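You operate a simulated robot arm through the tools that you are given. There is no shell and no other tool. Be economical: measure what you need, move in short steps, check, and stop when the job is done.

You run a simulated two-armed robot. Do the job below in one go: nothing can be reset, and whatever is moved stays where it is left.

TASK
Pick up the 50 pcs order card with one hand, pass it to the other hand and put it on the cross belt. Turn the tape tension knob to 2. Take the crushed carton and put it on the top of the outfeed rollers. The order is free.

It is judged by the outcome, as a careful person would: the job done as asked, and still so three seconds after it is handed in. It fails if anything else is knocked over, pushed out of place, dropped, spilled or broken.

THE ROBOT
Two 6-joint arms with two-finger parallel grippers on one trunk, on a base that drives. Base frame: it is fixed to the floor where the robot stands at the start and does not move with it; the origin is under the middle of the robot, x ahead of it, y to its left, z up. Lengths are in m, angles in rad, forces in N, time in s.
The left shoulder is at the start at [0.08, 0.216, 1.596], the right one opposite. Each reaches about 0.886 m from its shoulder. Places, roughly: cross belt [1.3, -0.9, 0.8]; crushed carton [-1, -1, 0.25]; tape tension knob [0.7, 1.4, 1]; top of the outfeed rollers [0.9, 2.4, 0.6]. Payload 3.43 kg a hand.
The tool frame of a hand sits at the grasp point between the pads (the TCP): z along the fingers, y along the line on which they close. The tips reach 0.03 m beyond it. Largest opening 0.094 m; finger width 0.028, thickness 0.01; the body of the gripper, 0.05 by 0.096 m, starts 0.055 m behind the TCP.
Orientation is that of the tool frame in the base frame, as a unit quaternion [w, x, y, z]. With the fingers straight down and closing along the base's y, the tool's x points along the base's -x, its y along +y and its z along -z.

THE INTERFACE
- The arms move only by the tool step_arm. It takes "left_rows", "right_rows" or both (then of equal length, played together; a hand with none holds still); each is text: rows parted by semicolons, each of 7 numbers parted by spaces: the shift along the tool's x, y, z in m, then the turn, a rotation vector about the tool's x, y, z in rad, then the gripper command, from -1 (shut) to 1 (fully open), values between in proportion. In form: tx ty tz wx wy wz fingers; .... A call has 1 to 8 rows; each row is the pose to reach, as a shift and turn from the pose commanded when the call began, along the tool's axes at that moment. Each row takes 0.2 s and may step no farther than 0.05 m and 0.15 rad from the row before; otherwise, or with a gripper value out of range, the whole call is refused. Where a pose cannot be reached the arm comes as near as it can. A force on the tool above 40 N (or 10 N above the force at the start of the call, whichever is more), or a blocked arm, ends the call early, and 0.2 s more pass. The fingers move at their own pace (about 0.072 m/s each) and stop on an object; they squeeze with about 27 N. The grip force told is the motor's: it shows also when the fingers shut on nothing. Time passes only in rows, and 0.2 s behind the last, so rows that repeat a pose let the fingers close. It gives the time, the measured TCP pose, the force on the tool (base axes), the opening and the grip force at its end, in the units of the frame above (readings bear some noise), with the torque about the TCP (base axes, N m) and any sound that the robot's microphone picked up.
- Cameras (640 x 400 px; columns grow to the right, rows downward): "scene" is now at [0.0753, -0.0366, 1.7314]; the picture's right is [-0.64, -0.77, 0.00], its down [-0.70, 0.58, -0.41] and it looks along [0.31, -0.26, -0.91] (base axes); focal length 286 px, centre (320, 200). "left" rides on the left gripper at [0.076, -0.014, -0.103] in its tool frame; the picture's right is [0.18, 0.98, 0.00], its down [-0.75, 0.14, -0.64] and it looks along [-0.63, 0.12, 0.77] (tool axes); focal length 243 px, centre (320, 200). "right" rides on the right gripper at [0.076, 0.014, -0.103] in its tool frame; the picture's right is [-0.18, 0.98, 0.00], its down [-0.75, -0.14, -0.64] and it looks along [-0.63, -0.12, 0.77] (tool axes); focal length 243 px, centre (320, 200). There is no depth. A picture from a camera that has moved, and an enlarged one, comes with that camera's place and axes in the base frame and with its lens.
- grab_frame(camera): a new picture of that camera. The clock stands still meanwhile.
- lift_body(by): slides the trunk up (or, below 0, down) by that many m; the arms and the scene camera ride with it, the base frame stays. It gives what a move gives, with no picture.
- drive_base(legs): drives the robot by 1 to 6 legs, each [ahead, left, turn to the left] in m, m and rad, along the robot's own axes; the way and the turn of a leg run together, so that a leg with both is an arc; at most 1.5 m and 3.142 rad a leg. The arms and the cameras ride along, it lands a little off, and it stops where it bumps. It gives what a move gives.
- turn_head(pan, tilt): turns the head with the scene camera to pan (to the left, within 1.501 rad either way) and tilt (down, from -0.506 to 1.204), counted from straight ahead of the robot. It gives what a move gives.
- enlarge(camera, box): a new picture of the part [left, top, right, bottom] of that camera's present view, enlarged. The clock stands still meanwhile.
- hand_in(): hands the job in; it is judged then, once.

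Work in short steps. Places have to be worked out from the pictures, the camera data and where the tool is seen: move nearer, look again, correct. Check each grasp and each placing, and mend what went wrong. You have 165 turns and 118 pictures in all, those below and enlarged ones among them. Open the grippers and draw the arms clear of the work before you hand the job in, unless the task says otherwise; then end with one line.

The tools are called after ">>>" as a command line: name --argument value ..., lists and objects as JSON in quotes. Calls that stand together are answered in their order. step_arm: Moves the arms, as the interface text tells. Its arguments: {"type":"object","properties":{"left_rows":{"type":"string"},"right_rows":{"type":"string"}},"required":[]} The other tools are called the same way: lift_body (by) slides the trunk up or down; drive_base (legs) drives the base; turn_head (pan, tilt) turns the head that bears the scene camera; grab_frame (camera) takes a picture; enlarge (camera, box) takes an enlarged picture of a part of a camera's view; hand_in () hands the job in.

At the start:

```text
t: 0.0
left_tcp_pos: [0.4538, -0.0792, 1.0456]
left_orientation: [0.0, 0.0, 1.0, 0.0]
left_contact_force: [-0.3, 0.4, -0.1]
left_moment: [0.05, 0.0, 0.0]
left_grip_width: 0.0944
left_grasp_force: 0.0
right_tcp_pos: [0.4511, -0.4654, 1.0452]
right_orientation: [0.0, 0.0, 1.0, 0.0]
right_contact_force: [0.0, -0.4, 0.0]
right_moment: [-0.03, -0.02, 0.03]
right_grip_width: 0.0944
right_grasp_force: 0.1
trunk travel left (down, up): [-0.825, 0.015]
robot x, y, heading: [0.0042, -0.0006, -0.005]
head pan, tilt: [-0.689, 1.15]
```

scene: 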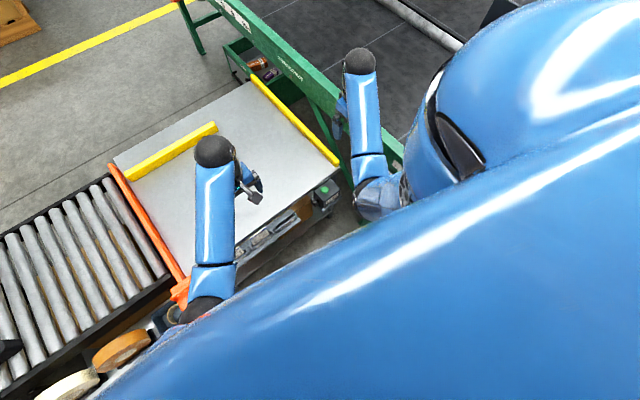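
right: 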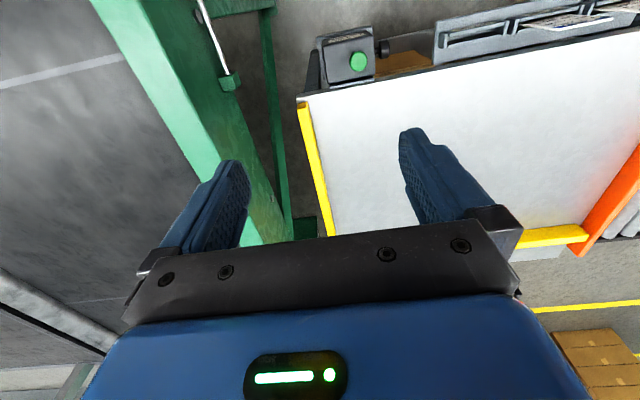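
left: 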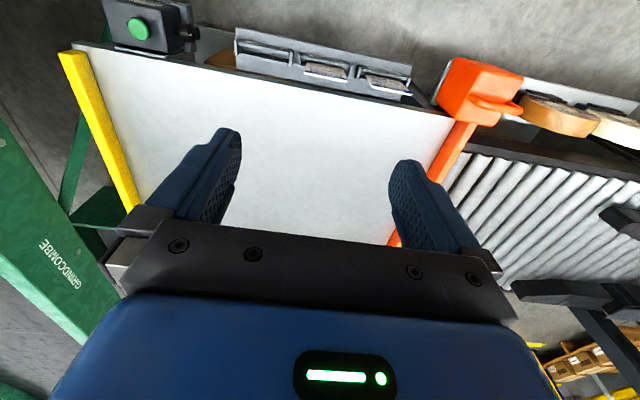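

The table lies ahead with card holders on its near edge. I turn the head to look straight ahead and down.

>>> turn_head --pan 0 --tilt 0.9

>>> grab_frame --camera "scene"

>>> turn_head --pan 0.9 --tilt 0.6

>>> grab_frame --camera "scene"

>>> turn_head --pan -0.9 --tilt 0.6

>>> grab_frame --camera "scene"

```text
t: 1.1
left_tcp_pos: [0.4558, -0.0789, 1.045]
left_orientation: [0.0, -0.001, 1.0, 0.001]
left_contact_force: [0.3, -0.4, -0.6]
left_moment: [0.02, 0.0, 0.0]
left_grip_width: 0.0937
left_grasp_force: 0.0
right_tcp_pos: [0.4506, -0.4652, 1.0451]
right_orientation: [0.0, 0.0, 1.0, 0.0]
right_contact_force: [0.3, -0.2, 0.7]
right_moment: [-0.04, -0.03, -0.03]
right_grip_width: 0.0943
right_grasp_force: 0.1
trunk travel left (down, up): [-0.825, 0.015]
robot x, y, heading: [-0.0009, -0.0002, -0.004]
head pan, tilt: [0.0, 0.901]
```

```text
114 pictures are left
camera scene: at [0.105, 0.001, 1.7483], right [0.0, -1.0, 0.0], down [-0.78, 0.0, -0.62], along [0.62, 0.0, -0.78], focal length 286 px, centre (320, 200)
```

scene: 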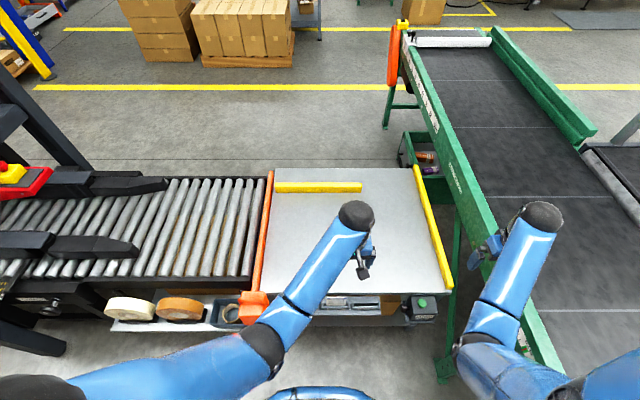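

```text
t: 2.3
left_tcp_pos: [0.454, -0.0789, 1.0448]
left_orientation: [0.0, 0.0, 1.0, 0.001]
left_contact_force: [-0.7, -0.7, 0.3]
left_moment: [-0.02, -0.01, -0.03]
left_grip_width: 0.0938
left_grasp_force: 0.1
right_tcp_pos: [0.4512, -0.4667, 1.0443]
right_orientation: [0.0, 0.0, 1.0, 0.001]
right_contact_force: [-0.7, -0.8, -0.4]
right_moment: [0.02, -0.03, -0.01]
right_grip_width: 0.0943
right_grasp_force: 0.1
trunk travel left (down, up): [-0.825, 0.015]
robot x, y, heading: [-0.002, -0.0032, -0.003]
head pan, tilt: [0.901, 0.6]
```

```text
113 pictures are left
camera scene: at [0.0845, 0.0704, 1.7731], right [0.78, -0.62, 0.0], down [-0.35, -0.44, -0.82], along [0.51, 0.65, -0.57], focal length 286 px, centre (320, 200)
```

scene: 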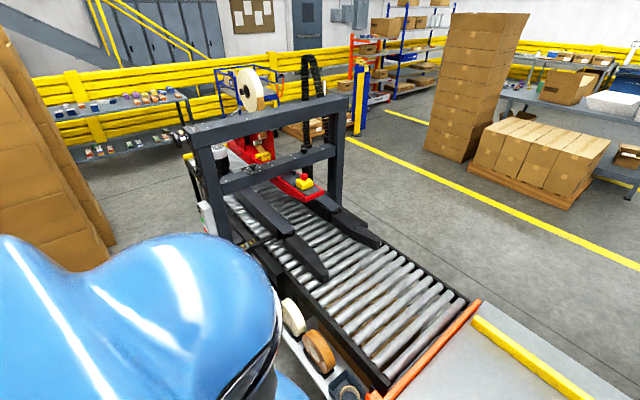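

```text
t: 4.1
left_tcp_pos: [0.454, -0.0779, 1.0446]
left_orientation: [0.0, 0.001, 1.0, 0.0]
left_contact_force: [1.0, 0.4, 0.4]
left_moment: [0.0, -0.01, -0.03]
left_grip_width: 0.0942
left_grasp_force: 0.0
right_tcp_pos: [0.4509, -0.4667, 1.0445]
right_orientation: [0.0, 0.0, 1.0, 0.0]
right_contact_force: [-0.9, 0.5, 0.1]
right_moment: [0.01, -0.01, 0.0]
right_grip_width: 0.0942
right_grasp_force: 0.1
trunk travel left (down, up): [-0.825, 0.015]
robot x, y, heading: [0.0004, 0.0015, -0.001]
head pan, tilt: [-0.901, 0.6]
```

```text
112 pictures are left
camera scene: at [0.0844, -0.0681, 1.7731], right [-0.78, -0.62, 0.0], down [-0.35, 0.44, -0.82], along [0.51, -0.65, -0.57], focal length 286 px, centre (320, 200)
```

scene: 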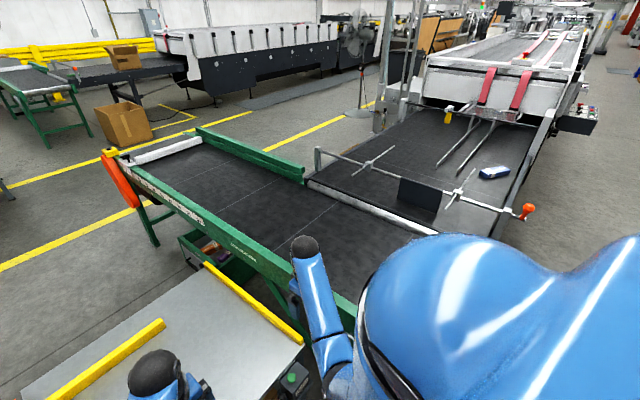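

The card holder is on the near edge of the table. I enlarge it in the left camera and the scene view.

>>> enlarge --camera "left" --box '[200, 0, 440, 150]'

>>> turn_head --pan 0 --tilt 1.1

>>> enlarge --camera "scene" --box '[220, 160, 460, 310]'

```text
2.67 times, centred on (320, 75) of left
camera zoom: at [0.3784, -0.0925, 1.147], right [-0.18, 0.98, 0.0], down [0.75, 0.14, 0.64], along [0.63, 0.12, -0.77], focal length 647 px, centre (320, 533)
```

zoom: 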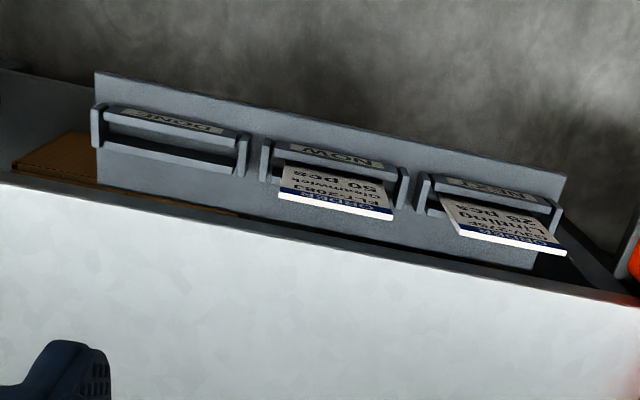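

```text
t: 5.3
left_tcp_pos: [0.4536, -0.0786, 1.0453]
left_orientation: [-0.001, 0.0, 1.0, 0.0]
left_contact_force: [0.3, 0.9, -0.3]
left_moment: [0.01, 0.0, -0.01]
left_grip_width: 0.0941
left_grasp_force: 0.1
right_tcp_pos: [0.4511, -0.4661, 1.0446]
right_orientation: [0.0, 0.0, 1.0, 0.0]
right_contact_force: [-1.4, 0.1, -0.3]
right_moment: [0.02, 0.01, 0.01]
right_grip_width: 0.0938
right_grasp_force: 0.1
trunk travel left (down, up): [-0.825, 0.015]
robot x, y, heading: [0.0016, -0.0002, -0.001]
head pan, tilt: [0.0, 1.1]
```

```text
2.67 times, centred on (340, 235) of scene
camera zoom: at [0.0926, 0.0012, 1.7345], right [0.0, -1.0, 0.0], down [-0.89, 0.0, -0.45], along [0.45, 0.0, -0.89], focal length 761 px, centre (267, 107)
```

zoom: 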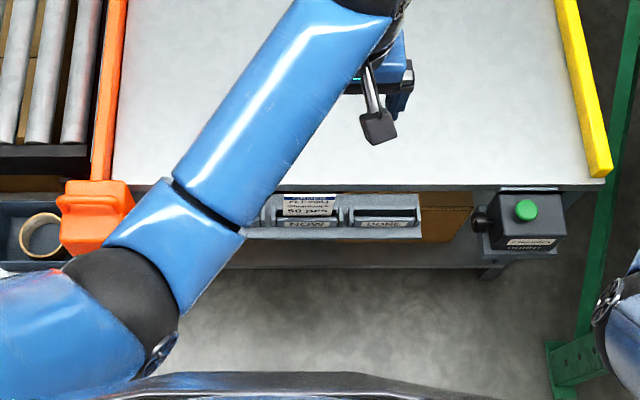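

The card "50 pcs" stands in the NOW pocket at about (0.48, -0.06, 0.67). I draw the left hand back and lower the trunk for a flatter look with its camera.

>>> step_arm --left_rows "0.04 0 0 0 0 0 1;0.08 0 0 0 0 0 1;0.12 0 0 0 0 0 1"

>>> lift_body --by -0.2

>>> grab_frame --camera "left"

>>> grab_frame --camera "scene"

```text
t: 6.1
left_tcp_pos: [0.3353, -0.0796, 1.0376]
left_orientation: [0.001, 0.0, 1.0, -0.001]
left_contact_force: [-0.2, 0.5, 0.1]
left_moment: [-0.03, 0.0, 0.0]
left_grip_width: 0.0941
left_grasp_force: 0.0
left hand out of reach, approached as far as the arm can: row 3
right_tcp_pos: [0.4499, -0.466, 1.044]
right_orientation: [0.0, 0.0, 1.0, 0.0]
right_contact_force: [-0.4, -0.4, 0.3]
right_moment: [0.01, 0.03, 0.03]
right_grip_width: 0.0939
right_grasp_force: 0.1
trunk travel left (down, up): [-0.825, 0.015]
robot x, y, heading: [-0.0033, -0.0005, 0.004]
head pan, tilt: [0.0, 1.1]
```

```text
t: 8.2
left_tcp_pos: [0.3359, -0.0807, 0.8377]
left_orientation: [0.001, -0.001, 1.0, -0.001]
left_contact_force: [-0.2, -0.9, 0.0]
left_moment: [0.02, -0.01, -0.01]
left_grip_width: 0.094
left_grasp_force: 0.1
right_tcp_pos: [0.4508, -0.4667, 0.844]
right_orientation: [0.0, 0.001, 1.0, 0.0]
right_contact_force: [0.6, 0.2, 0.0]
right_moment: [-0.01, -0.03, -0.02]
right_grip_width: 0.094
right_grasp_force: 0.1
trunk travel left (down, up): [-0.625, 0.215]
robot x, y, heading: [-0.0026, -0.0046, 0.001]
head pan, tilt: [0.0, 1.1]
```

```text
109 pictures are left
camera left: at [0.2598, -0.0944, 0.9398], right [-0.18, 0.98, 0.0], down [0.75, 0.14, 0.64], along [0.63, 0.12, -0.77], focal length 243 px, centre (320, 200)
```

left: 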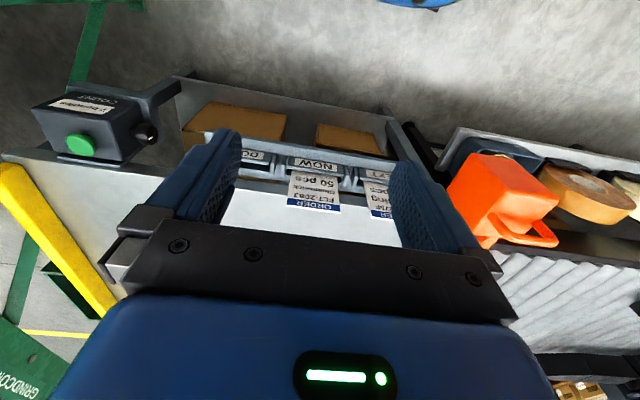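

```text
108 pictures are left
camera scene: at [0.0924, 0.0013, 1.5345], right [0.0, -1.0, 0.0], down [-0.89, 0.0, -0.45], along [0.45, 0.0, -0.89], focal length 286 px, centre (320, 200)
```

scene: 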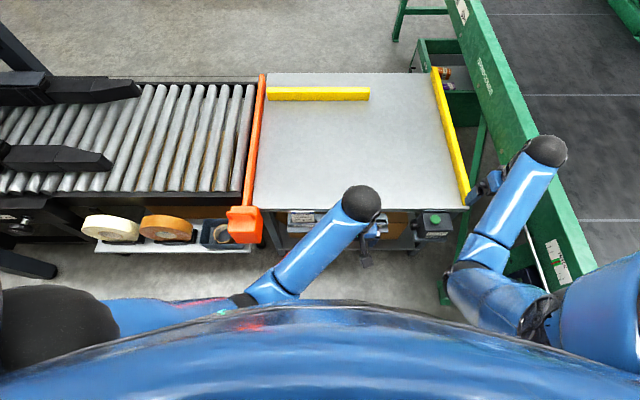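

>>> enlarge --camera "left" --box '[220, 120, 420, 245]'

```text
3.20 times, centred on (320, 182) of left
camera zoom: at [0.2598, -0.0944, 0.9398], right [-0.18, 0.98, 0.0], down [0.75, 0.14, 0.64], along [0.63, 0.12, -0.77], focal length 776 px, centre (320, 256)
```

zoom: 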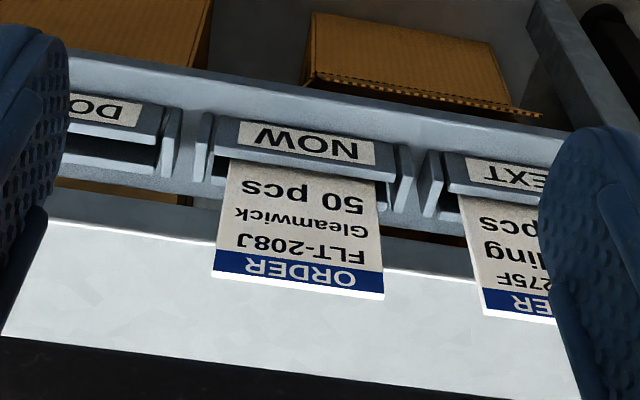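

The 50 pcs card is upright, faces along x, its top edge near (0.482, -0.061, 0.69), about 75 mm wide; the table edge sits lower and behind (x≈0.52, z≈0.61). I turn the left hand a quarter so it closes along x.

>>> step_arm --left_rows "0 0 0 0 0 0.15 1;0 0 0 0 0 0.3 1;0 0 0 0 0 0.45 1;0 0 0 0 0 0.6 1;-0.02 0 0 0 0 0.75 1;-0.04 0 0 0 0 0.9 1;-0.06 0 0 0 0 1.05 1;-0.08 0 0 0 0 1.2 1"

>>> step_arm --left_rows "0 0 0 0 0 0.15 0.5;0 0 0 0 0 0.3 0.2;0 0 0 0 0 0.371 0.2"

>>> grab_frame --camera "left"

```text
t: 10.0
left_tcp_pos: [0.4159, -0.0814, 0.8372]
left_orientation: [0.001, 0.566, 0.824, 0.0]
left_contact_force: [-0.3, 0.3, -0.2]
left_moment: [-0.04, 0.05, -0.01]
left_grip_width: 0.094
left_grasp_force: 0.0
right_tcp_pos: [0.4509, -0.466, 0.8449]
right_orientation: [0.0, 0.0, 1.0, 0.0]
right_contact_force: [0.5, -0.2, 0.2]
right_moment: [-0.02, -0.01, 0.04]
right_grip_width: 0.0941
right_grasp_force: 0.0
trunk travel left (down, up): [-0.625, 0.215]
robot x, y, heading: [0.0011, -0.0005, 0.0]
head pan, tilt: [0.0, 1.1]
```

```text
t: 10.8
left_tcp_pos: [0.4156, -0.0805, 0.8386]
left_orientation: [0.001, 0.708, 0.706, 0.0]
left_contact_force: [0.2, -0.8, 0.6]
left_moment: [-0.02, 0.04, 0.0]
left_grip_width: 0.0563
left_grasp_force: 0.1
right_tcp_pos: [0.4503, -0.4666, 0.8438]
right_orientation: [0.0, 0.0, 1.0, 0.0]
right_contact_force: [0.3, -0.1, -0.2]
right_moment: [0.0, 0.0, -0.01]
right_grip_width: 0.0939
right_grasp_force: 0.1
trunk travel left (down, up): [-0.625, 0.215]
robot x, y, heading: [0.001, 0.0014, -0.001]
head pan, tilt: [0.0, 1.1]
```

```text
106 pictures are left
camera left: at [0.402, -0.0043, 0.9397], right [0.98, 0.18, 0.0], down [0.14, -0.75, 0.64], along [0.12, -0.63, -0.77], focal length 243 px, centre (320, 200)
```

left: 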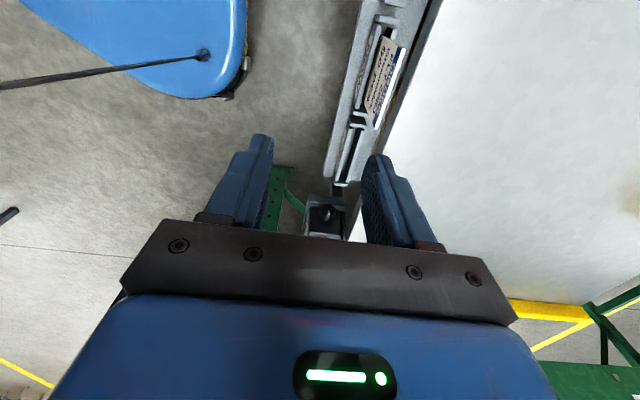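

Prediction of the card place matches this view (390, 90). I move above it and come down to just above the top edge.

>>> step_arm --left_rows "0.01 0.033 0 0 0 0 0.2;0.02 0.066 0.01 0 0 0 0.2;0.02 0.066 0.05 0 0 0 0.2;0.02 0.066 0.08 0 0 0 0.2"

>>> grab_frame --camera "left"

>>> grab_frame --camera "scene"

```text
t: 11.8
left_tcp_pos: [0.4823, -0.0611, 0.7586]
left_orientation: [0.001, 0.707, 0.707, -0.001]
left_contact_force: [-0.2, 0.4, 0.2]
left_moment: [0.04, -0.01, 0.02]
left_grip_width: 0.0564
left_grasp_force: 0.0
right_tcp_pos: [0.4507, -0.4657, 0.8441]
right_orientation: [0.001, 0.0, 1.0, 0.001]
right_contact_force: [0.0, -0.4, 0.3]
right_moment: [0.0, 0.0, -0.02]
right_grip_width: 0.0939
right_grasp_force: 0.0
trunk travel left (down, up): [-0.625, 0.215]
robot x, y, heading: [0.0022, -0.0019, 0.002]
head pan, tilt: [0.0, 1.1]
```

```text
105 pictures are left
camera left: at [0.4679, 0.0154, 0.8601], right [0.98, 0.18, 0.0], down [0.14, -0.75, 0.64], along [0.12, -0.63, -0.77], focal length 243 px, centre (320, 200)
```

left: 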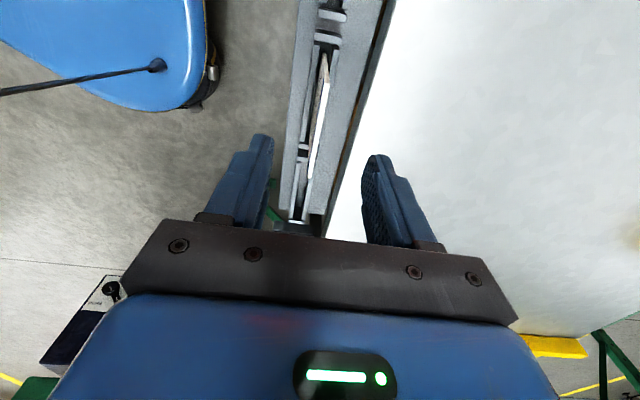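

```text
104 pictures are left
camera scene: at [0.0928, 0.0012, 1.5345], right [0.0, -1.0, 0.0], down [-0.89, 0.0, -0.45], along [0.45, 0.0, -0.89], focal length 286 px, centre (320, 200)
```

scene: 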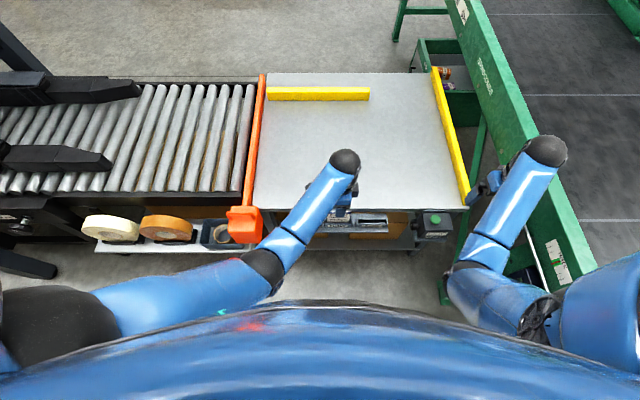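

I enlarge to check the card against the finger gap.

>>> enlarge --camera "left" --box '[220, 20, 420, 245]'

```text
1.78 times, centred on (320, 132) of left
camera zoom: at [0.4679, 0.0154, 0.8601], right [0.98, 0.18, 0.0], down [0.14, -0.75, 0.64], along [0.12, -0.63, -0.77], focal length 431 px, centre (320, 320)
```

zoom: 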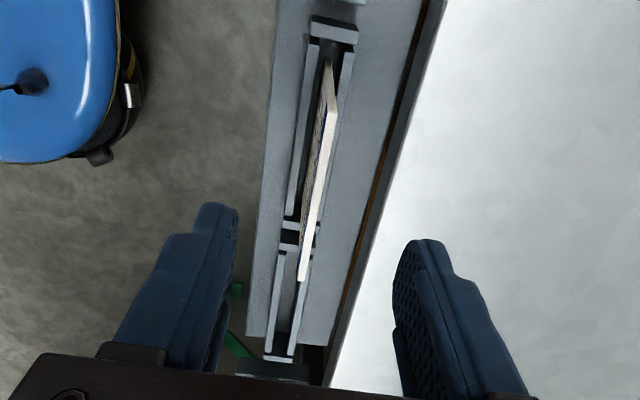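

The card sits centred in the gap (x≈0.480, y≈-0.06). I descend 0.086 and close.

>>> step_arm --left_rows "0 -0.001 0.04 0 0 0 0.2;0 -0.002 0.07 0 0 0 0.2;0 -0.002 0.088 0 0 0 0.2;0 -0.002 0.088 0 0 0 -1;0 -0.002 0.088 0 0 0 -1;0 -0.002 0.088 0 0 0 -1"

>>> grab_frame --camera "left"

```text
t: 13.2
left_tcp_pos: [0.4805, -0.0603, 0.6695]
left_orientation: [0.001, 0.707, 0.707, 0.0]
left_contact_force: [-0.3, 0.8, -0.3]
left_moment: [-0.01, -0.02, 0.02]
left_grip_width: 0.0067
left_grasp_force: 27.0
right_tcp_pos: [0.451, -0.4669, 0.8441]
right_orientation: [0.0, 0.0, 1.0, 0.001]
right_contact_force: [-0.3, 0.2, -0.3]
right_moment: [0.03, 0.03, 0.01]
right_grip_width: 0.0941
right_grasp_force: 0.1
trunk travel left (down, up): [-0.625, 0.215]
robot x, y, heading: [-0.0004, 0.0018, 0.001]
head pan, tilt: [0.0, 1.1]
```

```text
102 pictures are left
camera left: at [0.4667, 0.016, 0.7713], right [0.98, 0.18, 0.0], down [0.14, -0.75, 0.64], along [0.12, -0.63, -0.77], focal length 243 px, centre (320, 200)
```

left: 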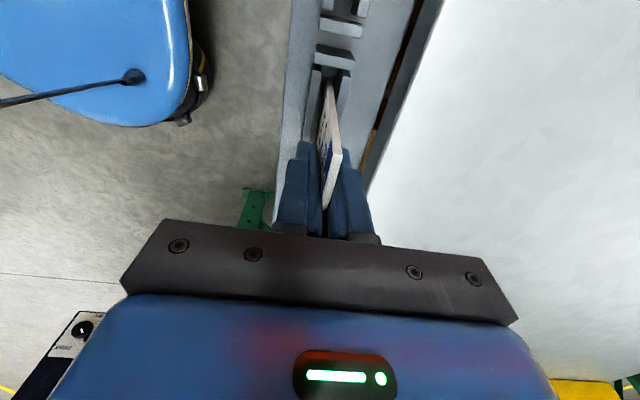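

The card is held, 6.7 mm thick. I lift it straight up out of the pocket.

>>> step_arm --left_rows "0 0 -0.03 0 0 0 -1;0 0 -0.06 0 0 0 -1;0 0 -0.1 0 0 0 -1;0 0 -0.14 0 0 0 -1;0 0 -0.18 0 0 0 -1;0 0 -0.22 0 0 0 -1;0 0 -0.25 0 0 0 -1"

>>> grab_frame --camera "right"

>>> grab_frame --camera "left"

```text
t: 14.8
left_tcp_pos: [0.4977, -0.0716, 0.8886]
left_orientation: [0.001, 0.707, 0.707, 0.0]
left_contact_force: [-0.6, 0.3, 0.5]
left_moment: [-0.01, 0.05, 0.01]
left_grip_width: 0.0069
left_grasp_force: 27.3
left hand out of reach, approached as far as the arm can: row 6, 7
right_tcp_pos: [0.4512, -0.4654, 0.8433]
right_orientation: [-0.001, 0.0, 1.0, 0.001]
right_contact_force: [-0.6, 0.3, 0.0]
right_moment: [-0.03, 0.0, -0.01]
right_grip_width: 0.0939
right_grasp_force: 0.1
trunk travel left (down, up): [-0.625, 0.215]
robot x, y, heading: [0.0006, -0.0029, 0.003]
head pan, tilt: [0.0, 1.1]
```

```text
101 pictures are left
camera right: at [0.3738, -0.4518, 0.9459], right [0.18, 0.98, 0.0], down [0.75, -0.14, 0.64], along [0.63, -0.12, -0.77], focal length 243 px, centre (320, 200)
```

right: 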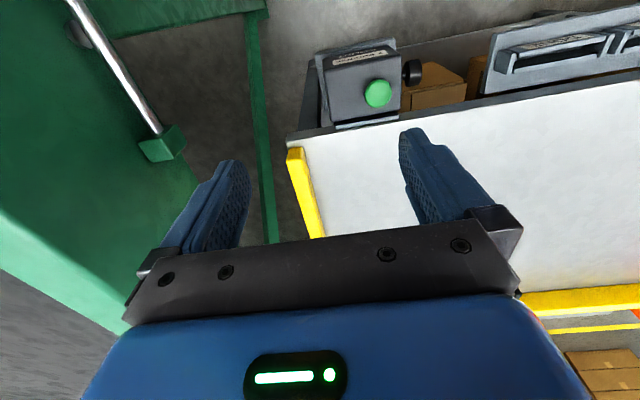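

```text
100 pictures are left
camera left: at [0.4847, 0.0047, 0.9915], right [0.98, 0.18, 0.0], down [0.14, -0.75, 0.64], along [0.12, -0.63, -0.77], focal length 243 px, centre (320, 200)
```

left: 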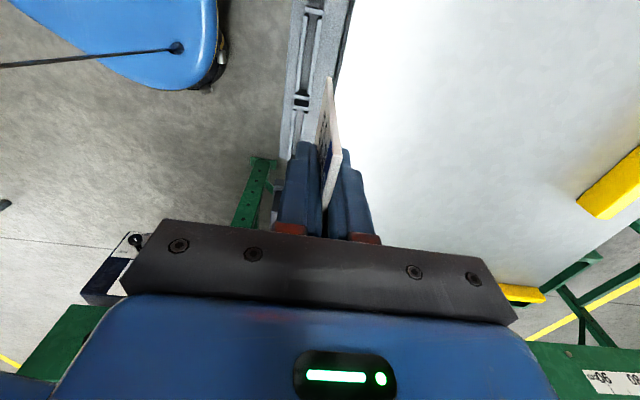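

The card is clear of the pocket (bottom edge around 0.78). Now I raise the right hand and turn it toward fingers pointing left (+y), closing along x.

>>> step_arm --right_rows "0 0 -0.03 0 0 0.15 1;0 0 -0.06 0 0 0.3 1;0 0 -0.09 0 0 0.45 1;0 0 -0.09 0 0 0.6 1;0 0 -0.09 0 0 0.75 1;0 0 -0.09 0 0 0.9 1;0 0 -0.09 0 0 1.05 1;0 0 -0.09 0 0 1.2 1"

>>> step_arm --right_rows "0 0 0 0 0 0.15 1;0 0 0 0 0 0.3 1;0 0 0 0 0 0.371 1"

>>> step_arm --right_rows "0 0 0 0 0.15 0 1;0 0 0 0 0.3 0 1;0 0 0 0 0.45 0 1;0 0 0 0 0.6 0 1;0 0 0 0 0.75 0 1;0 0 0 0 0.9 0 1;0 0 0 0 1.05 0 1;0 0 0 0 1.2 0 1"

>>> grab_frame --camera "scene"

```text
t: 16.6
left_tcp_pos: [0.4981, -0.0722, 0.8891]
left_orientation: [0.003, 0.707, 0.707, 0.0]
left_contact_force: [-0.7, -0.2, 0.6]
left_moment: [0.01, 0.0, 0.01]
left_grip_width: 0.007
left_grasp_force: 26.7
right_tcp_pos: [0.4738, -0.4859, 0.8709]
right_orientation: [0.002, 0.566, 0.825, 0.0]
right_contact_force: [-0.6, -0.6, -0.4]
right_moment: [-0.02, 0.02, -0.01]
right_grip_width: 0.094
right_grasp_force: 0.1
right hand out of reach, approached as far as the arm can: row 1, 2, 3, 4, 5, 6, 7, 8
trunk travel left (down, up): [-0.625, 0.215]
robot x, y, heading: [0.0016, -0.0016, 0.002]
head pan, tilt: [0.0, 1.1]
```

```text
t: 17.4
left_tcp_pos: [0.499, -0.0713, 0.8881]
left_orientation: [0.003, 0.707, 0.707, 0.0]
left_contact_force: [0.8, 0.3, -0.5]
left_moment: [-0.02, 0.02, 0.03]
left_grip_width: 0.0067
left_grasp_force: 26.6
right_tcp_pos: [0.4744, -0.4842, 0.8703]
right_orientation: [0.002, 0.708, 0.707, 0.001]
right_contact_force: [0.5, 0.3, 0.5]
right_moment: [0.03, 0.02, -0.03]
right_grip_width: 0.0941
right_grasp_force: 0.1
trunk travel left (down, up): [-0.625, 0.215]
robot x, y, heading: [-0.0028, 0.0033, -0.006]
head pan, tilt: [0.0, 1.1]
```

```text
t: 19.2
left_tcp_pos: [0.4984, -0.0714, 0.8896]
left_orientation: [0.003, 0.707, 0.707, 0.0]
left_contact_force: [0.3, -0.3, 0.7]
left_moment: [-0.03, -0.02, 0.01]
left_grip_width: 0.0066
left_grasp_force: 26.6
right_tcp_pos: [0.4718, -0.4783, 0.8772]
right_orientation: [-0.384, 0.594, 0.593, 0.385]
right_contact_force: [-0.3, 0.0, 0.2]
right_moment: [0.01, 0.01, 0.01]
right_grip_width: 0.094
right_grasp_force: 0.0
right hand out of reach, approached as far as the arm can: row 1, 2, 3, 4, 5, 6, 7, 8
trunk travel left (down, up): [-0.625, 0.215]
robot x, y, heading: [-0.0018, -0.0002, -0.001]
head pan, tilt: [0.0, 1.1]
```

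```text
99 pictures are left
camera scene: at [0.0923, 0.0012, 1.5345], right [0.0, -1.0, 0.0], down [-0.89, 0.0, -0.45], along [0.45, 0.0, -0.89], focal length 286 px, centre (320, 200)
```

scene: 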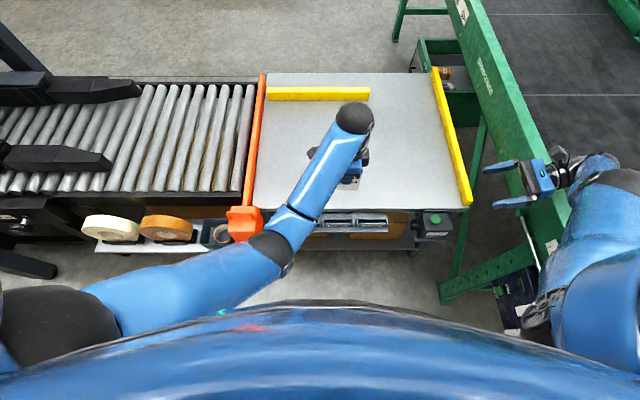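

The right hand is nearly level. I finish the turn while moving it left and a bit lower.

>>> step_arm --right_rows "0.006 0 0.033 0 0.12 0 1;0.012 0 0.067 0 0.25 0 1;0.0176 0 0.1 0 0.371 0 0.6"

>>> grab_frame --camera "right"

```text
t: 20.0
left_tcp_pos: [0.4976, -0.0712, 0.8901]
left_orientation: [0.003, 0.707, 0.707, 0.0]
left_contact_force: [0.3, 0.0, -0.8]
left_moment: [-0.01, 0.0, 0.0]
left_grip_width: 0.0069
left_grasp_force: 27.5
right_tcp_pos: [0.4718, -0.4662, 0.8734]
right_orientation: [-0.395, 0.586, 0.586, 0.396]
right_contact_force: [-0.1, 0.5, 0.2]
right_moment: [0.03, 0.0, 0.02]
right_grip_width: 0.0752
right_grasp_force: 0.0
right hand out of reach, approached as far as the arm can: row 1, 2, 3
trunk travel left (down, up): [-0.625, 0.215]
robot x, y, heading: [0.0045, -0.0001, -0.001]
head pan, tilt: [0.0, 1.1]
```

```text
98 pictures are left
camera right: at [0.4842, -0.5321, 0.9816], right [0.98, -0.07, -0.17], down [-0.14, -0.88, -0.46], along [-0.12, 0.48, -0.87], focal length 243 px, centre (320, 200)
```

right: 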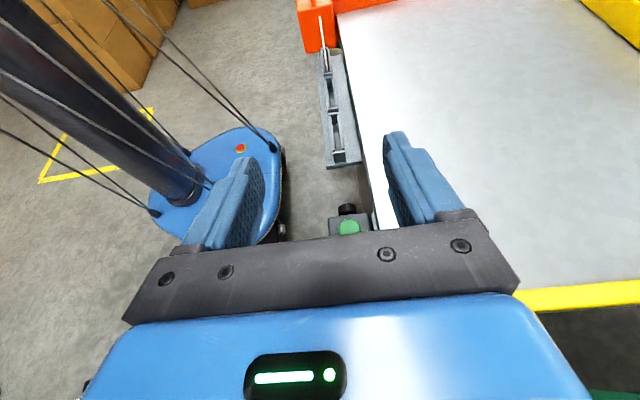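

Both arms hit their folded-in limit near the body, so I raise the trunk to give them room below.

>>> lift_body --by 0.2

>>> step_arm --left_rows "0 0 0.03 0 0 0 -1;0 0 0.06 0 0 0 -1;0 0 0.09 0 0 0 -1;0 0 0.12 0 0 0 -1" --right_rows "-0.024 0 0.028 0 0.05 0 0.6;-0.048 0 0.056 0 0.15 0 0.6;-0.072 0 0.084 0 0.25 0 0.6;-0.096 0 0.112 0 0.371 0 0.6"

```text
t: 22.2
left_tcp_pos: [0.4978, -0.071, 1.0886]
left_orientation: [0.003, 0.708, 0.707, 0.0]
left_contact_force: [0.6, 0.8, 0.1]
left_moment: [-0.02, 0.01, 0.0]
left_grip_width: 0.007
left_grasp_force: 26.2
right_tcp_pos: [0.4716, -0.4669, 1.0736]
right_orientation: [-0.395, 0.587, 0.585, 0.396]
right_contact_force: [-0.4, -0.5, -0.5]
right_moment: [0.04, 0.0, 0.0]
right_grip_width: 0.0755
right_grasp_force: 0.1
trunk travel left (down, up): [-0.825, 0.015]
robot x, y, heading: [0.0032, 0.0048, -0.003]
head pan, tilt: [0.0, 1.1]
```

```text
t: 23.2
left_tcp_pos: [0.4998, -0.0723, 0.9689]
left_orientation: [0.003, 0.707, 0.707, -0.001]
left_contact_force: [0.3, 0.2, 0.6]
left_moment: [-0.03, -0.03, -0.01]
left_grip_width: 0.0068
left_grasp_force: 26.9
right_tcp_pos: [0.4554, -0.4049, 1.0317]
right_orientation: [-0.434, 0.552, 0.555, 0.446]
right_contact_force: [0.8, 0.9, 0.1]
right_moment: [0.02, 0.01, 0.01]
right_grip_width: 0.0751
right_grasp_force: 0.0
right hand out of reach, approached as far as the arm can: row 1, 2, 3, 4
trunk travel left (down, up): [-0.825, 0.015]
robot x, y, heading: [-0.0018, -0.0008, 0.002]
head pan, tilt: [0.0, 1.1]
```

Progress; I continue the right hand down and left.

>>> step_arm --right_rows "-0.02 0 0.03 0 0.06 0 0.6;-0.04 0 0.06 0 0.12 0 0.6;-0.06 0 0.09 0 0.18 0 0.6;-0.075 0 0.12 0 0.23 0 0.6"

>>> grab_frame --camera "right"

```text
t: 24.2
left_tcp_pos: [0.4988, -0.0718, 0.97]
left_orientation: [0.003, 0.708, 0.707, 0.0]
left_contact_force: [0.2, -0.5, -0.1]
left_moment: [0.02, -0.01, 0.05]
left_grip_width: 0.0069
left_grasp_force: 27.0
right_tcp_pos: [0.4305, -0.2819, 0.9722]
right_orientation: [-0.494, 0.499, 0.501, 0.507]
right_contact_force: [1.3, 0.2, -0.7]
right_moment: [0.03, 0.02, 0.0]
right_grip_width: 0.0754
right_grasp_force: 0.2
right hand out of reach, approached as far as the arm can: row 1, 2, 3, 4
trunk travel left (down, up): [-0.825, 0.015]
robot x, y, heading: [-0.0022, 0.0022, 0.0]
head pan, tilt: [0.0, 1.1]
```

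```text
97 pictures are left
camera right: at [0.4405, -0.3844, 1.0478], right [0.99, -0.01, -0.17], down [-0.14, -0.64, -0.76], along [-0.1, 0.77, -0.63], focal length 243 px, centre (320, 200)
```

right: 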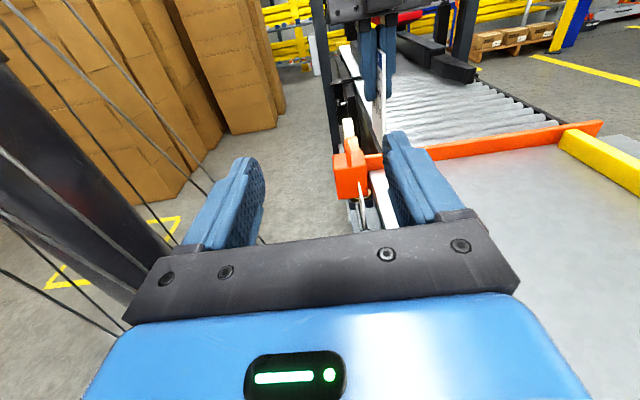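

The right hand is level. The card's bottom is around z≈0.893, leaving ~47 mm free below the left fingertips; I line up at x 0.496, z 0.917 first.

>>> step_arm --right_rows "-0.02 0.025 0.0 0 0 0 0.6;-0.04 0.045 0.02 0 0 0 0.6;-0.055 0.065 0.05 0 0 0 0.6;-0.055 0.065 0.09 0 0 0 0.6"

>>> grab_frame --camera "right"

```text
t: 25.2
left_tcp_pos: [0.4986, -0.0715, 0.9707]
left_orientation: [0.003, 0.707, 0.707, 0.0]
left_contact_force: [-0.1, -0.1, 0.5]
left_moment: [-0.01, 0.02, -0.01]
left_grip_width: 0.0068
left_grasp_force: 27.1
right_tcp_pos: [0.4611, -0.1804, 0.9512]
right_orientation: [-0.495, 0.497, 0.502, 0.505]
right_contact_force: [-0.2, -0.6, -0.2]
right_moment: [-0.02, 0.02, 0.01]
right_grip_width: 0.0749
right_grasp_force: 0.1
right hand out of reach, approached as far as the arm can: row 1, 2, 3, 4
trunk travel left (down, up): [-0.825, 0.015]
robot x, y, heading: [-0.0036, 0.0024, -0.0]
head pan, tilt: [0.0, 1.1]
```

```text
96 pictures are left
camera right: at [0.4718, -0.2822, 1.0272], right [0.99, -0.01, -0.17], down [-0.14, -0.64, -0.76], along [-0.1, 0.77, -0.63], focal length 243 px, centre (320, 200)
```

right: 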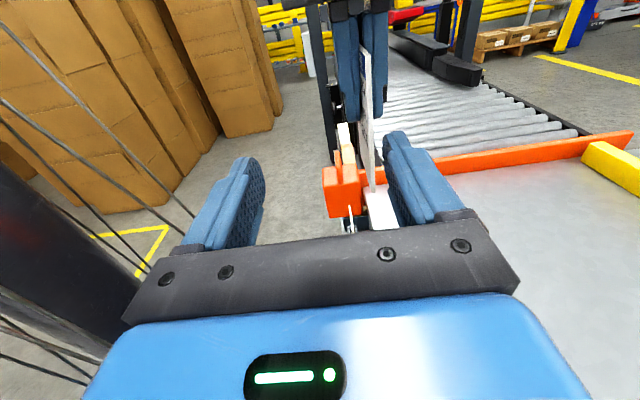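

Still at the inner limit, so I move both hands lower and a bit farther ahead, keeping the same gap.

>>> step_arm --left_rows "0 0.01 0.025 0 0 0 -1;0 0.02 0.05 0 0 0 -1;0 0.03 0.075 0 0 0 -1;0 0.04 0.1 0 0 0 -1" --right_rows "-0.034 0.018 0 0 0 0 0.6;-0.067 0.036 0 0 0 0 0.6;-0.1 0.054 0 0 0 0 0.6;-0.134 0.075 0 0 0 0 0.6"

>>> grab_frame --camera "right"

```text
t: 26.2
left_tcp_pos: [0.538, -0.073, 0.8715]
left_orientation: [0.003, 0.707, 0.707, 0.0]
left_contact_force: [-0.9, 0.1, -0.6]
left_moment: [-0.01, 0.01, 0.01]
left_grip_width: 0.0066
left_grasp_force: 26.8
right_tcp_pos: [0.4583, -0.1766, 0.9455]
right_orientation: [-0.496, 0.498, 0.501, 0.506]
right_contact_force: [0.1, 0.0, -0.3]
right_moment: [-0.03, 0.0, 0.0]
right_grip_width: 0.0749
right_grasp_force: 0.1
right hand out of reach, approached as far as the arm can: row 1, 2, 3, 4
trunk travel left (down, up): [-0.825, 0.015]
robot x, y, heading: [-0.001, -0.0008, -0.002]
head pan, tilt: [0.0, 1.1]
```

```text
95 pictures are left
camera right: at [0.4696, -0.2797, 1.022], right [0.99, -0.01, -0.17], down [-0.14, -0.64, -0.76], along [-0.1, 0.77, -0.63], focal length 243 px, centre (320, 200)
```

right: 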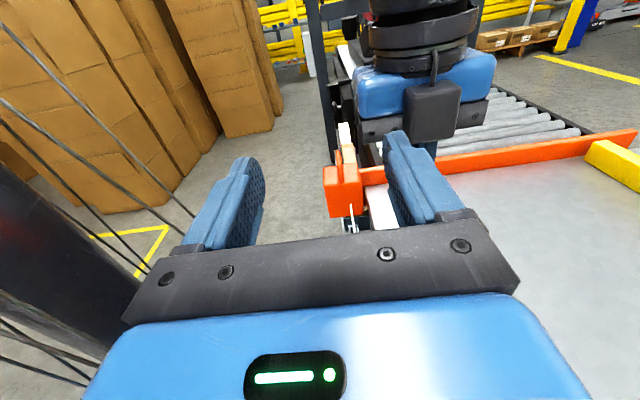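

The right wrist dislikes level fingers that low. I'll tilt both hands 45° toward each other instead, which keeps the same hand-to-hand geometry with easier wrists.

>>> step_arm --left_rows "0 0 -0.01 0 -0.13 0 -1;0 0 -0.02 0 -0.26 0 -1;0 0 -0.03 0 -0.39 0 -1;0 0 -0.04 0 -0.52 0 -1;0 0 -0.05 0 -0.65 0 -1;0 0 -0.05 0 -0.785 0 -1" --right_rows "0 0.01 -0.02 0 -0.13 0 0.6;0 0.02 -0.04 0 -0.26 0 0.6;0 0.03 -0.06 0 -0.39 0 0.6;0 0.04 -0.08 0 -0.52 0 0.6;0 0.05 -0.1 0 -0.65 0 0.6;0 0.06 -0.1 0 -0.785 0 0.6"

>>> grab_frame --camera "right"

>>> grab_frame --camera "scene"

```text
t: 27.6
left_tcp_pos: [0.539, -0.0711, 0.9193]
left_orientation: [0.274, 0.653, 0.652, -0.271]
left_contact_force: [-0.3, -0.2, -0.6]
left_moment: [-0.01, 0.03, 0.02]
left_grip_width: 0.007
left_grasp_force: 27.0
right_tcp_pos: [0.5213, -0.2787, 0.9473]
right_orientation: [-0.264, 0.654, 0.652, 0.276]
right_contact_force: [-0.2, -0.1, -0.3]
right_moment: [0.03, 0.01, 0.02]
right_grip_width: 0.0751
right_grasp_force: 0.0
trunk travel left (down, up): [-0.825, 0.015]
robot x, y, heading: [-0.0017, 0.0012, 0.003]
head pan, tilt: [0.0, 1.1]
```

```text
94 pictures are left
camera right: at [0.532, -0.2971, 1.0728], right [0.98, -0.14, -0.12], down [-0.15, -0.99, -0.08], along [-0.1, 0.1, -0.99], focal length 243 px, centre (320, 200)
```

right: 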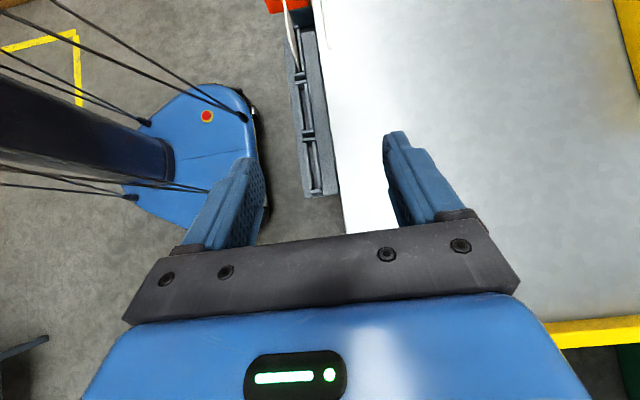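

```text
93 pictures are left
camera scene: at [0.0935, 0.0025, 1.7344], right [0.0, -1.0, 0.0], down [-0.89, 0.0, -0.45], along [0.45, 0.0, -0.89], focal length 286 px, centre (320, 200)
```

scene: 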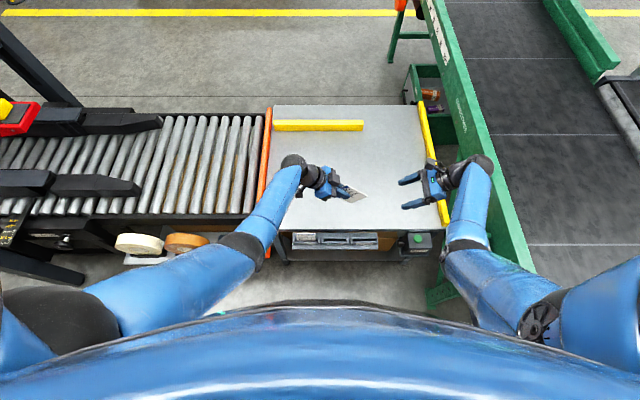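

Both hands tilt freely. I bring the right hand to a pre-grasp 0.1 m off the card's free edge.

>>> step_arm --right_rows "0.037 0.008 0.0 0 0 0 0.6;0.074 0.0165 0.01 0 0 0 0.6;0.074 0.0165 0.043 0 0 0 0.6"

>>> grab_frame --camera "right"

>>> enlarge --camera "scene" --box '[240, 120, 480, 270]'

```text
t: 28.4
left_tcp_pos: [0.5387, -0.0728, 0.9191]
left_orientation: [0.272, 0.653, 0.652, -0.272]
left_contact_force: [0.7, -0.4, 0.2]
left_moment: [0.01, 0.04, 0.02]
left_grip_width: 0.007
left_grasp_force: 27.2
right_tcp_pos: [0.5376, -0.1964, 0.9707]
right_orientation: [-0.265, 0.654, 0.653, 0.277]
right_contact_force: [0.3, -0.3, 0.4]
right_moment: [-0.01, 0.04, -0.01]
right_grip_width: 0.0753
right_grasp_force: 0.0
trunk travel left (down, up): [-0.825, 0.015]
robot x, y, heading: [0.0039, -0.0002, 0.003]
head pan, tilt: [0.0, 1.1]
```

```text
92 pictures are left
camera right: at [0.5485, -0.2155, 1.096], right [0.98, -0.14, -0.12], down [-0.15, -0.99, -0.08], along [-0.1, 0.1, -0.99], focal length 243 px, centre (320, 200)
```

right: 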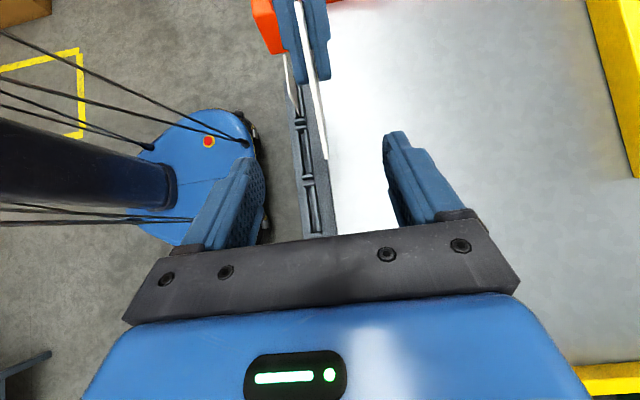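

```text
2.67 times, centred on (360, 195) of scene
camera zoom: at [0.0935, 0.0018, 1.7344], right [0.0, -1.0, 0.0], down [-0.89, 0.0, -0.45], along [0.45, 0.0, -0.89], focal length 761 px, centre (213, 213)
```

zoom: 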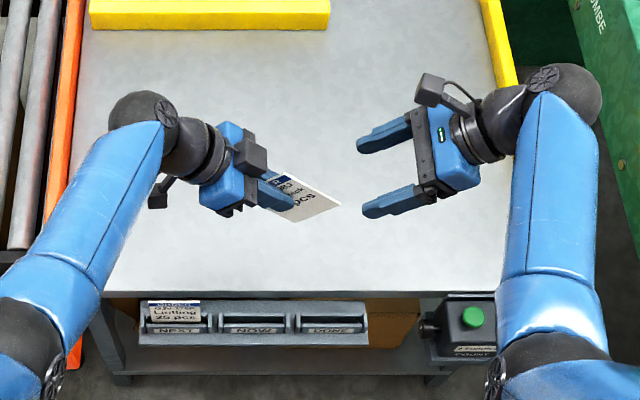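

The card edge sits where predicted (x≈0.537), centred between the right fingers. I advance 0.1 m along the fingers and close.

>>> step_arm --right_rows "0 0 0.03 0 0 0 0.6;0 0 0.06 0 0 0 0.6;0 0 0.085 0 0 0 0.6;0 0 0.1 0 0 0 0.6;0 0 0.1 0 0 0 -1;0 0 0.1 0 0 0 -1;0 0 0.1 0 0 0 -1;0 0 0.1 0 0 0 -1"

>>> grab_frame --camera "right"

>>> enlarge --camera "scene" --box '[240, 120, 480, 270]'

```text
t: 30.2
left_tcp_pos: [0.5384, -0.073, 0.9201]
left_orientation: [0.273, 0.653, 0.653, -0.271]
left_contact_force: [-2.4, -0.6, 1.7]
left_moment: [-0.04, -0.09, -0.11]
left_grip_width: 0.0069
left_grasp_force: 26.9
right_tcp_pos: [0.5386, -0.1253, 0.9003]
right_orientation: [-0.266, 0.654, 0.652, 0.278]
right_contact_force: [1.2, 1.1, -2.0]
right_moment: [-0.08, 0.2, 0.03]
right_grip_width: 0.0068
right_grasp_force: 27.2
trunk travel left (down, up): [-0.825, 0.015]
robot x, y, heading: [0.0006, 0.003, 0.007]
head pan, tilt: [0.0, 1.1]
```

```text
90 pictures are left
camera right: at [0.5492, -0.1438, 1.026], right [0.98, -0.14, -0.12], down [-0.15, -0.99, -0.08], along [-0.1, 0.1, -0.99], focal length 243 px, centre (320, 200)
```

right: 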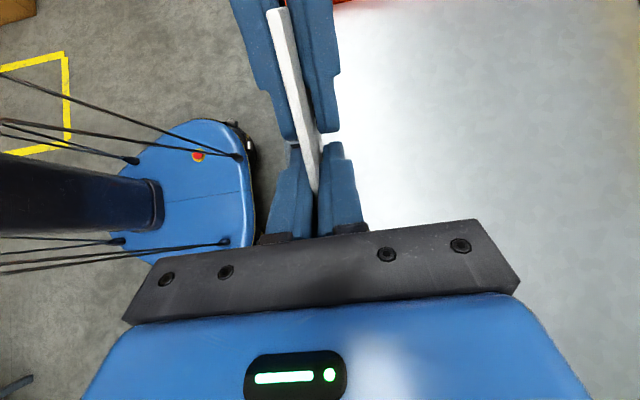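

```text
2.67 times, centred on (360, 195) of scene
camera zoom: at [0.0927, 0.0014, 1.7345], right [0.0, -1.0, 0.0], down [-0.89, 0.0, -0.45], along [0.45, 0.0, -0.89], focal length 761 px, centre (213, 213)
```

zoom: 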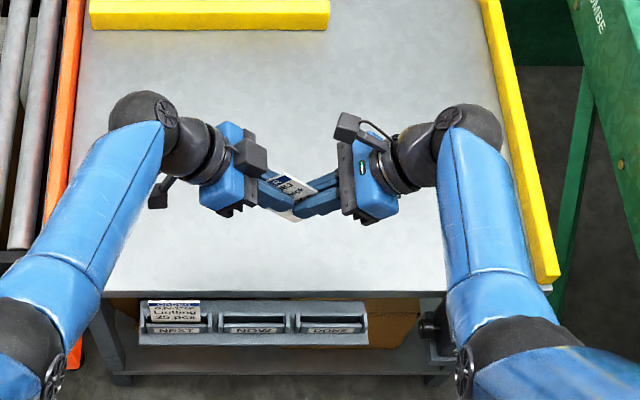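

Both hands hold the card (6.8 mm opening, 27 N). I open the left and draw it back along its fingers.

>>> step_arm --left_rows "0 0 0 0 0 0 0;0 0 0 0 0 0 0.3;0 0 0 0 0 0 0.3;0 0 -0.04 0 0 0 0.3;0 0 -0.08 0 0 0 0.3;0 0 -0.12 0 0 0 0.3"

>>> grab_frame --camera "right"

>>> turn_head --pan -0.7 --tilt 0.8

>>> grab_frame --camera "scene"

```text
t: 31.6
left_tcp_pos: [0.5376, 0.0123, 1.0036]
left_orientation: [0.272, 0.654, 0.652, -0.271]
left_contact_force: [-0.7, -0.3, -0.1]
left_moment: [-0.01, 0.01, 0.0]
left_grip_width: 0.061
left_grasp_force: 0.1
right_tcp_pos: [0.5378, -0.1245, 0.9006]
right_orientation: [-0.265, 0.653, 0.652, 0.277]
right_contact_force: [0.3, 0.0, 0.1]
right_moment: [-0.01, 0.0, 0.02]
right_grip_width: 0.0068
right_grasp_force: 27.4
trunk travel left (down, up): [-0.825, 0.015]
robot x, y, heading: [-0.003, 0.0017, 0.001]
head pan, tilt: [0.0, 1.1]
```

```text
88 pictures are left
camera right: at [0.5491, -0.1437, 1.0261], right [0.98, -0.14, -0.12], down [-0.15, -0.99, -0.08], along [-0.1, 0.1, -0.99], focal length 243 px, centre (320, 200)
```

right: 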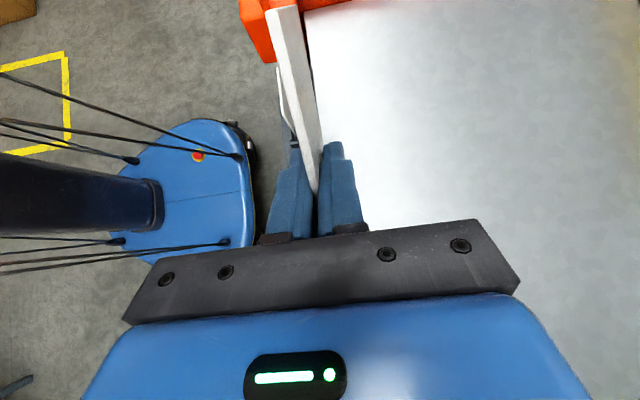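

```text
t: 32.7
left_tcp_pos: [0.539, 0.0116, 1.0031]
left_orientation: [0.273, 0.653, 0.653, -0.271]
left_contact_force: [0.4, 0.0, -0.7]
left_moment: [-0.02, -0.03, 0.04]
left_grip_width: 0.061
left_grasp_force: 0.0
right_tcp_pos: [0.538, -0.1247, 0.9006]
right_orientation: [-0.265, 0.653, 0.653, 0.277]
right_contact_force: [-0.2, -0.6, -0.6]
right_moment: [-0.04, 0.0, 0.04]
right_grip_width: 0.007
right_grasp_force: 27.1
trunk travel left (down, up): [-0.825, 0.015]
robot x, y, heading: [0.0011, 0.0038, -0.007]
head pan, tilt: [-0.7, 0.799]
```

```text
87 pictures are left
camera scene: at [0.0913, -0.0506, 1.7562], right [-0.64, -0.77, 0.0], down [-0.55, 0.46, -0.7], along [0.53, -0.45, -0.72], focal length 286 px, centre (320, 200)
```

scene: 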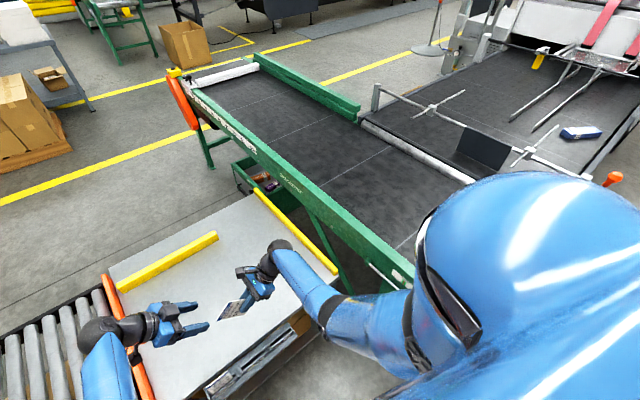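

The card is now in the right hand alone. Before driving nearer to the belt I look at the space on the right.

>>> turn_head --pan -1.45 --tilt 0.8

>>> grab_frame --camera "scene"

```text
t: 33.8
left_tcp_pos: [0.5397, 0.0108, 1.0027]
left_orientation: [0.272, 0.654, 0.652, -0.271]
left_contact_force: [0.0, -0.2, 0.1]
left_moment: [0.01, 0.02, -0.01]
left_grip_width: 0.0611
left_grasp_force: 0.1
right_tcp_pos: [0.5389, -0.1265, 0.9007]
right_orientation: [-0.266, 0.653, 0.652, 0.277]
right_contact_force: [-0.2, 0.7, 0.4]
right_moment: [0.01, 0.01, 0.0]
right_grip_width: 0.0068
right_grasp_force: 26.9
trunk travel left (down, up): [-0.825, 0.015]
robot x, y, heading: [-0.0015, 0.0015, -0.001]
head pan, tilt: [-1.45, 0.799]
```

```text
86 pictures are left
camera scene: at [0.0393, -0.0788, 1.7562], right [-0.99, -0.12, 0.0], down [-0.09, 0.71, -0.7], along [0.08, -0.69, -0.72], focal length 286 px, centre (320, 200)
```

scene: 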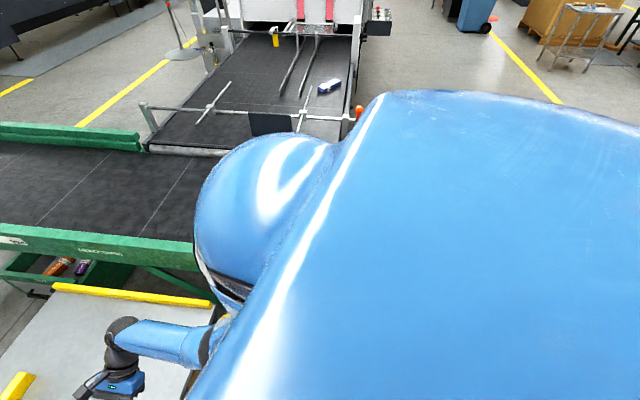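

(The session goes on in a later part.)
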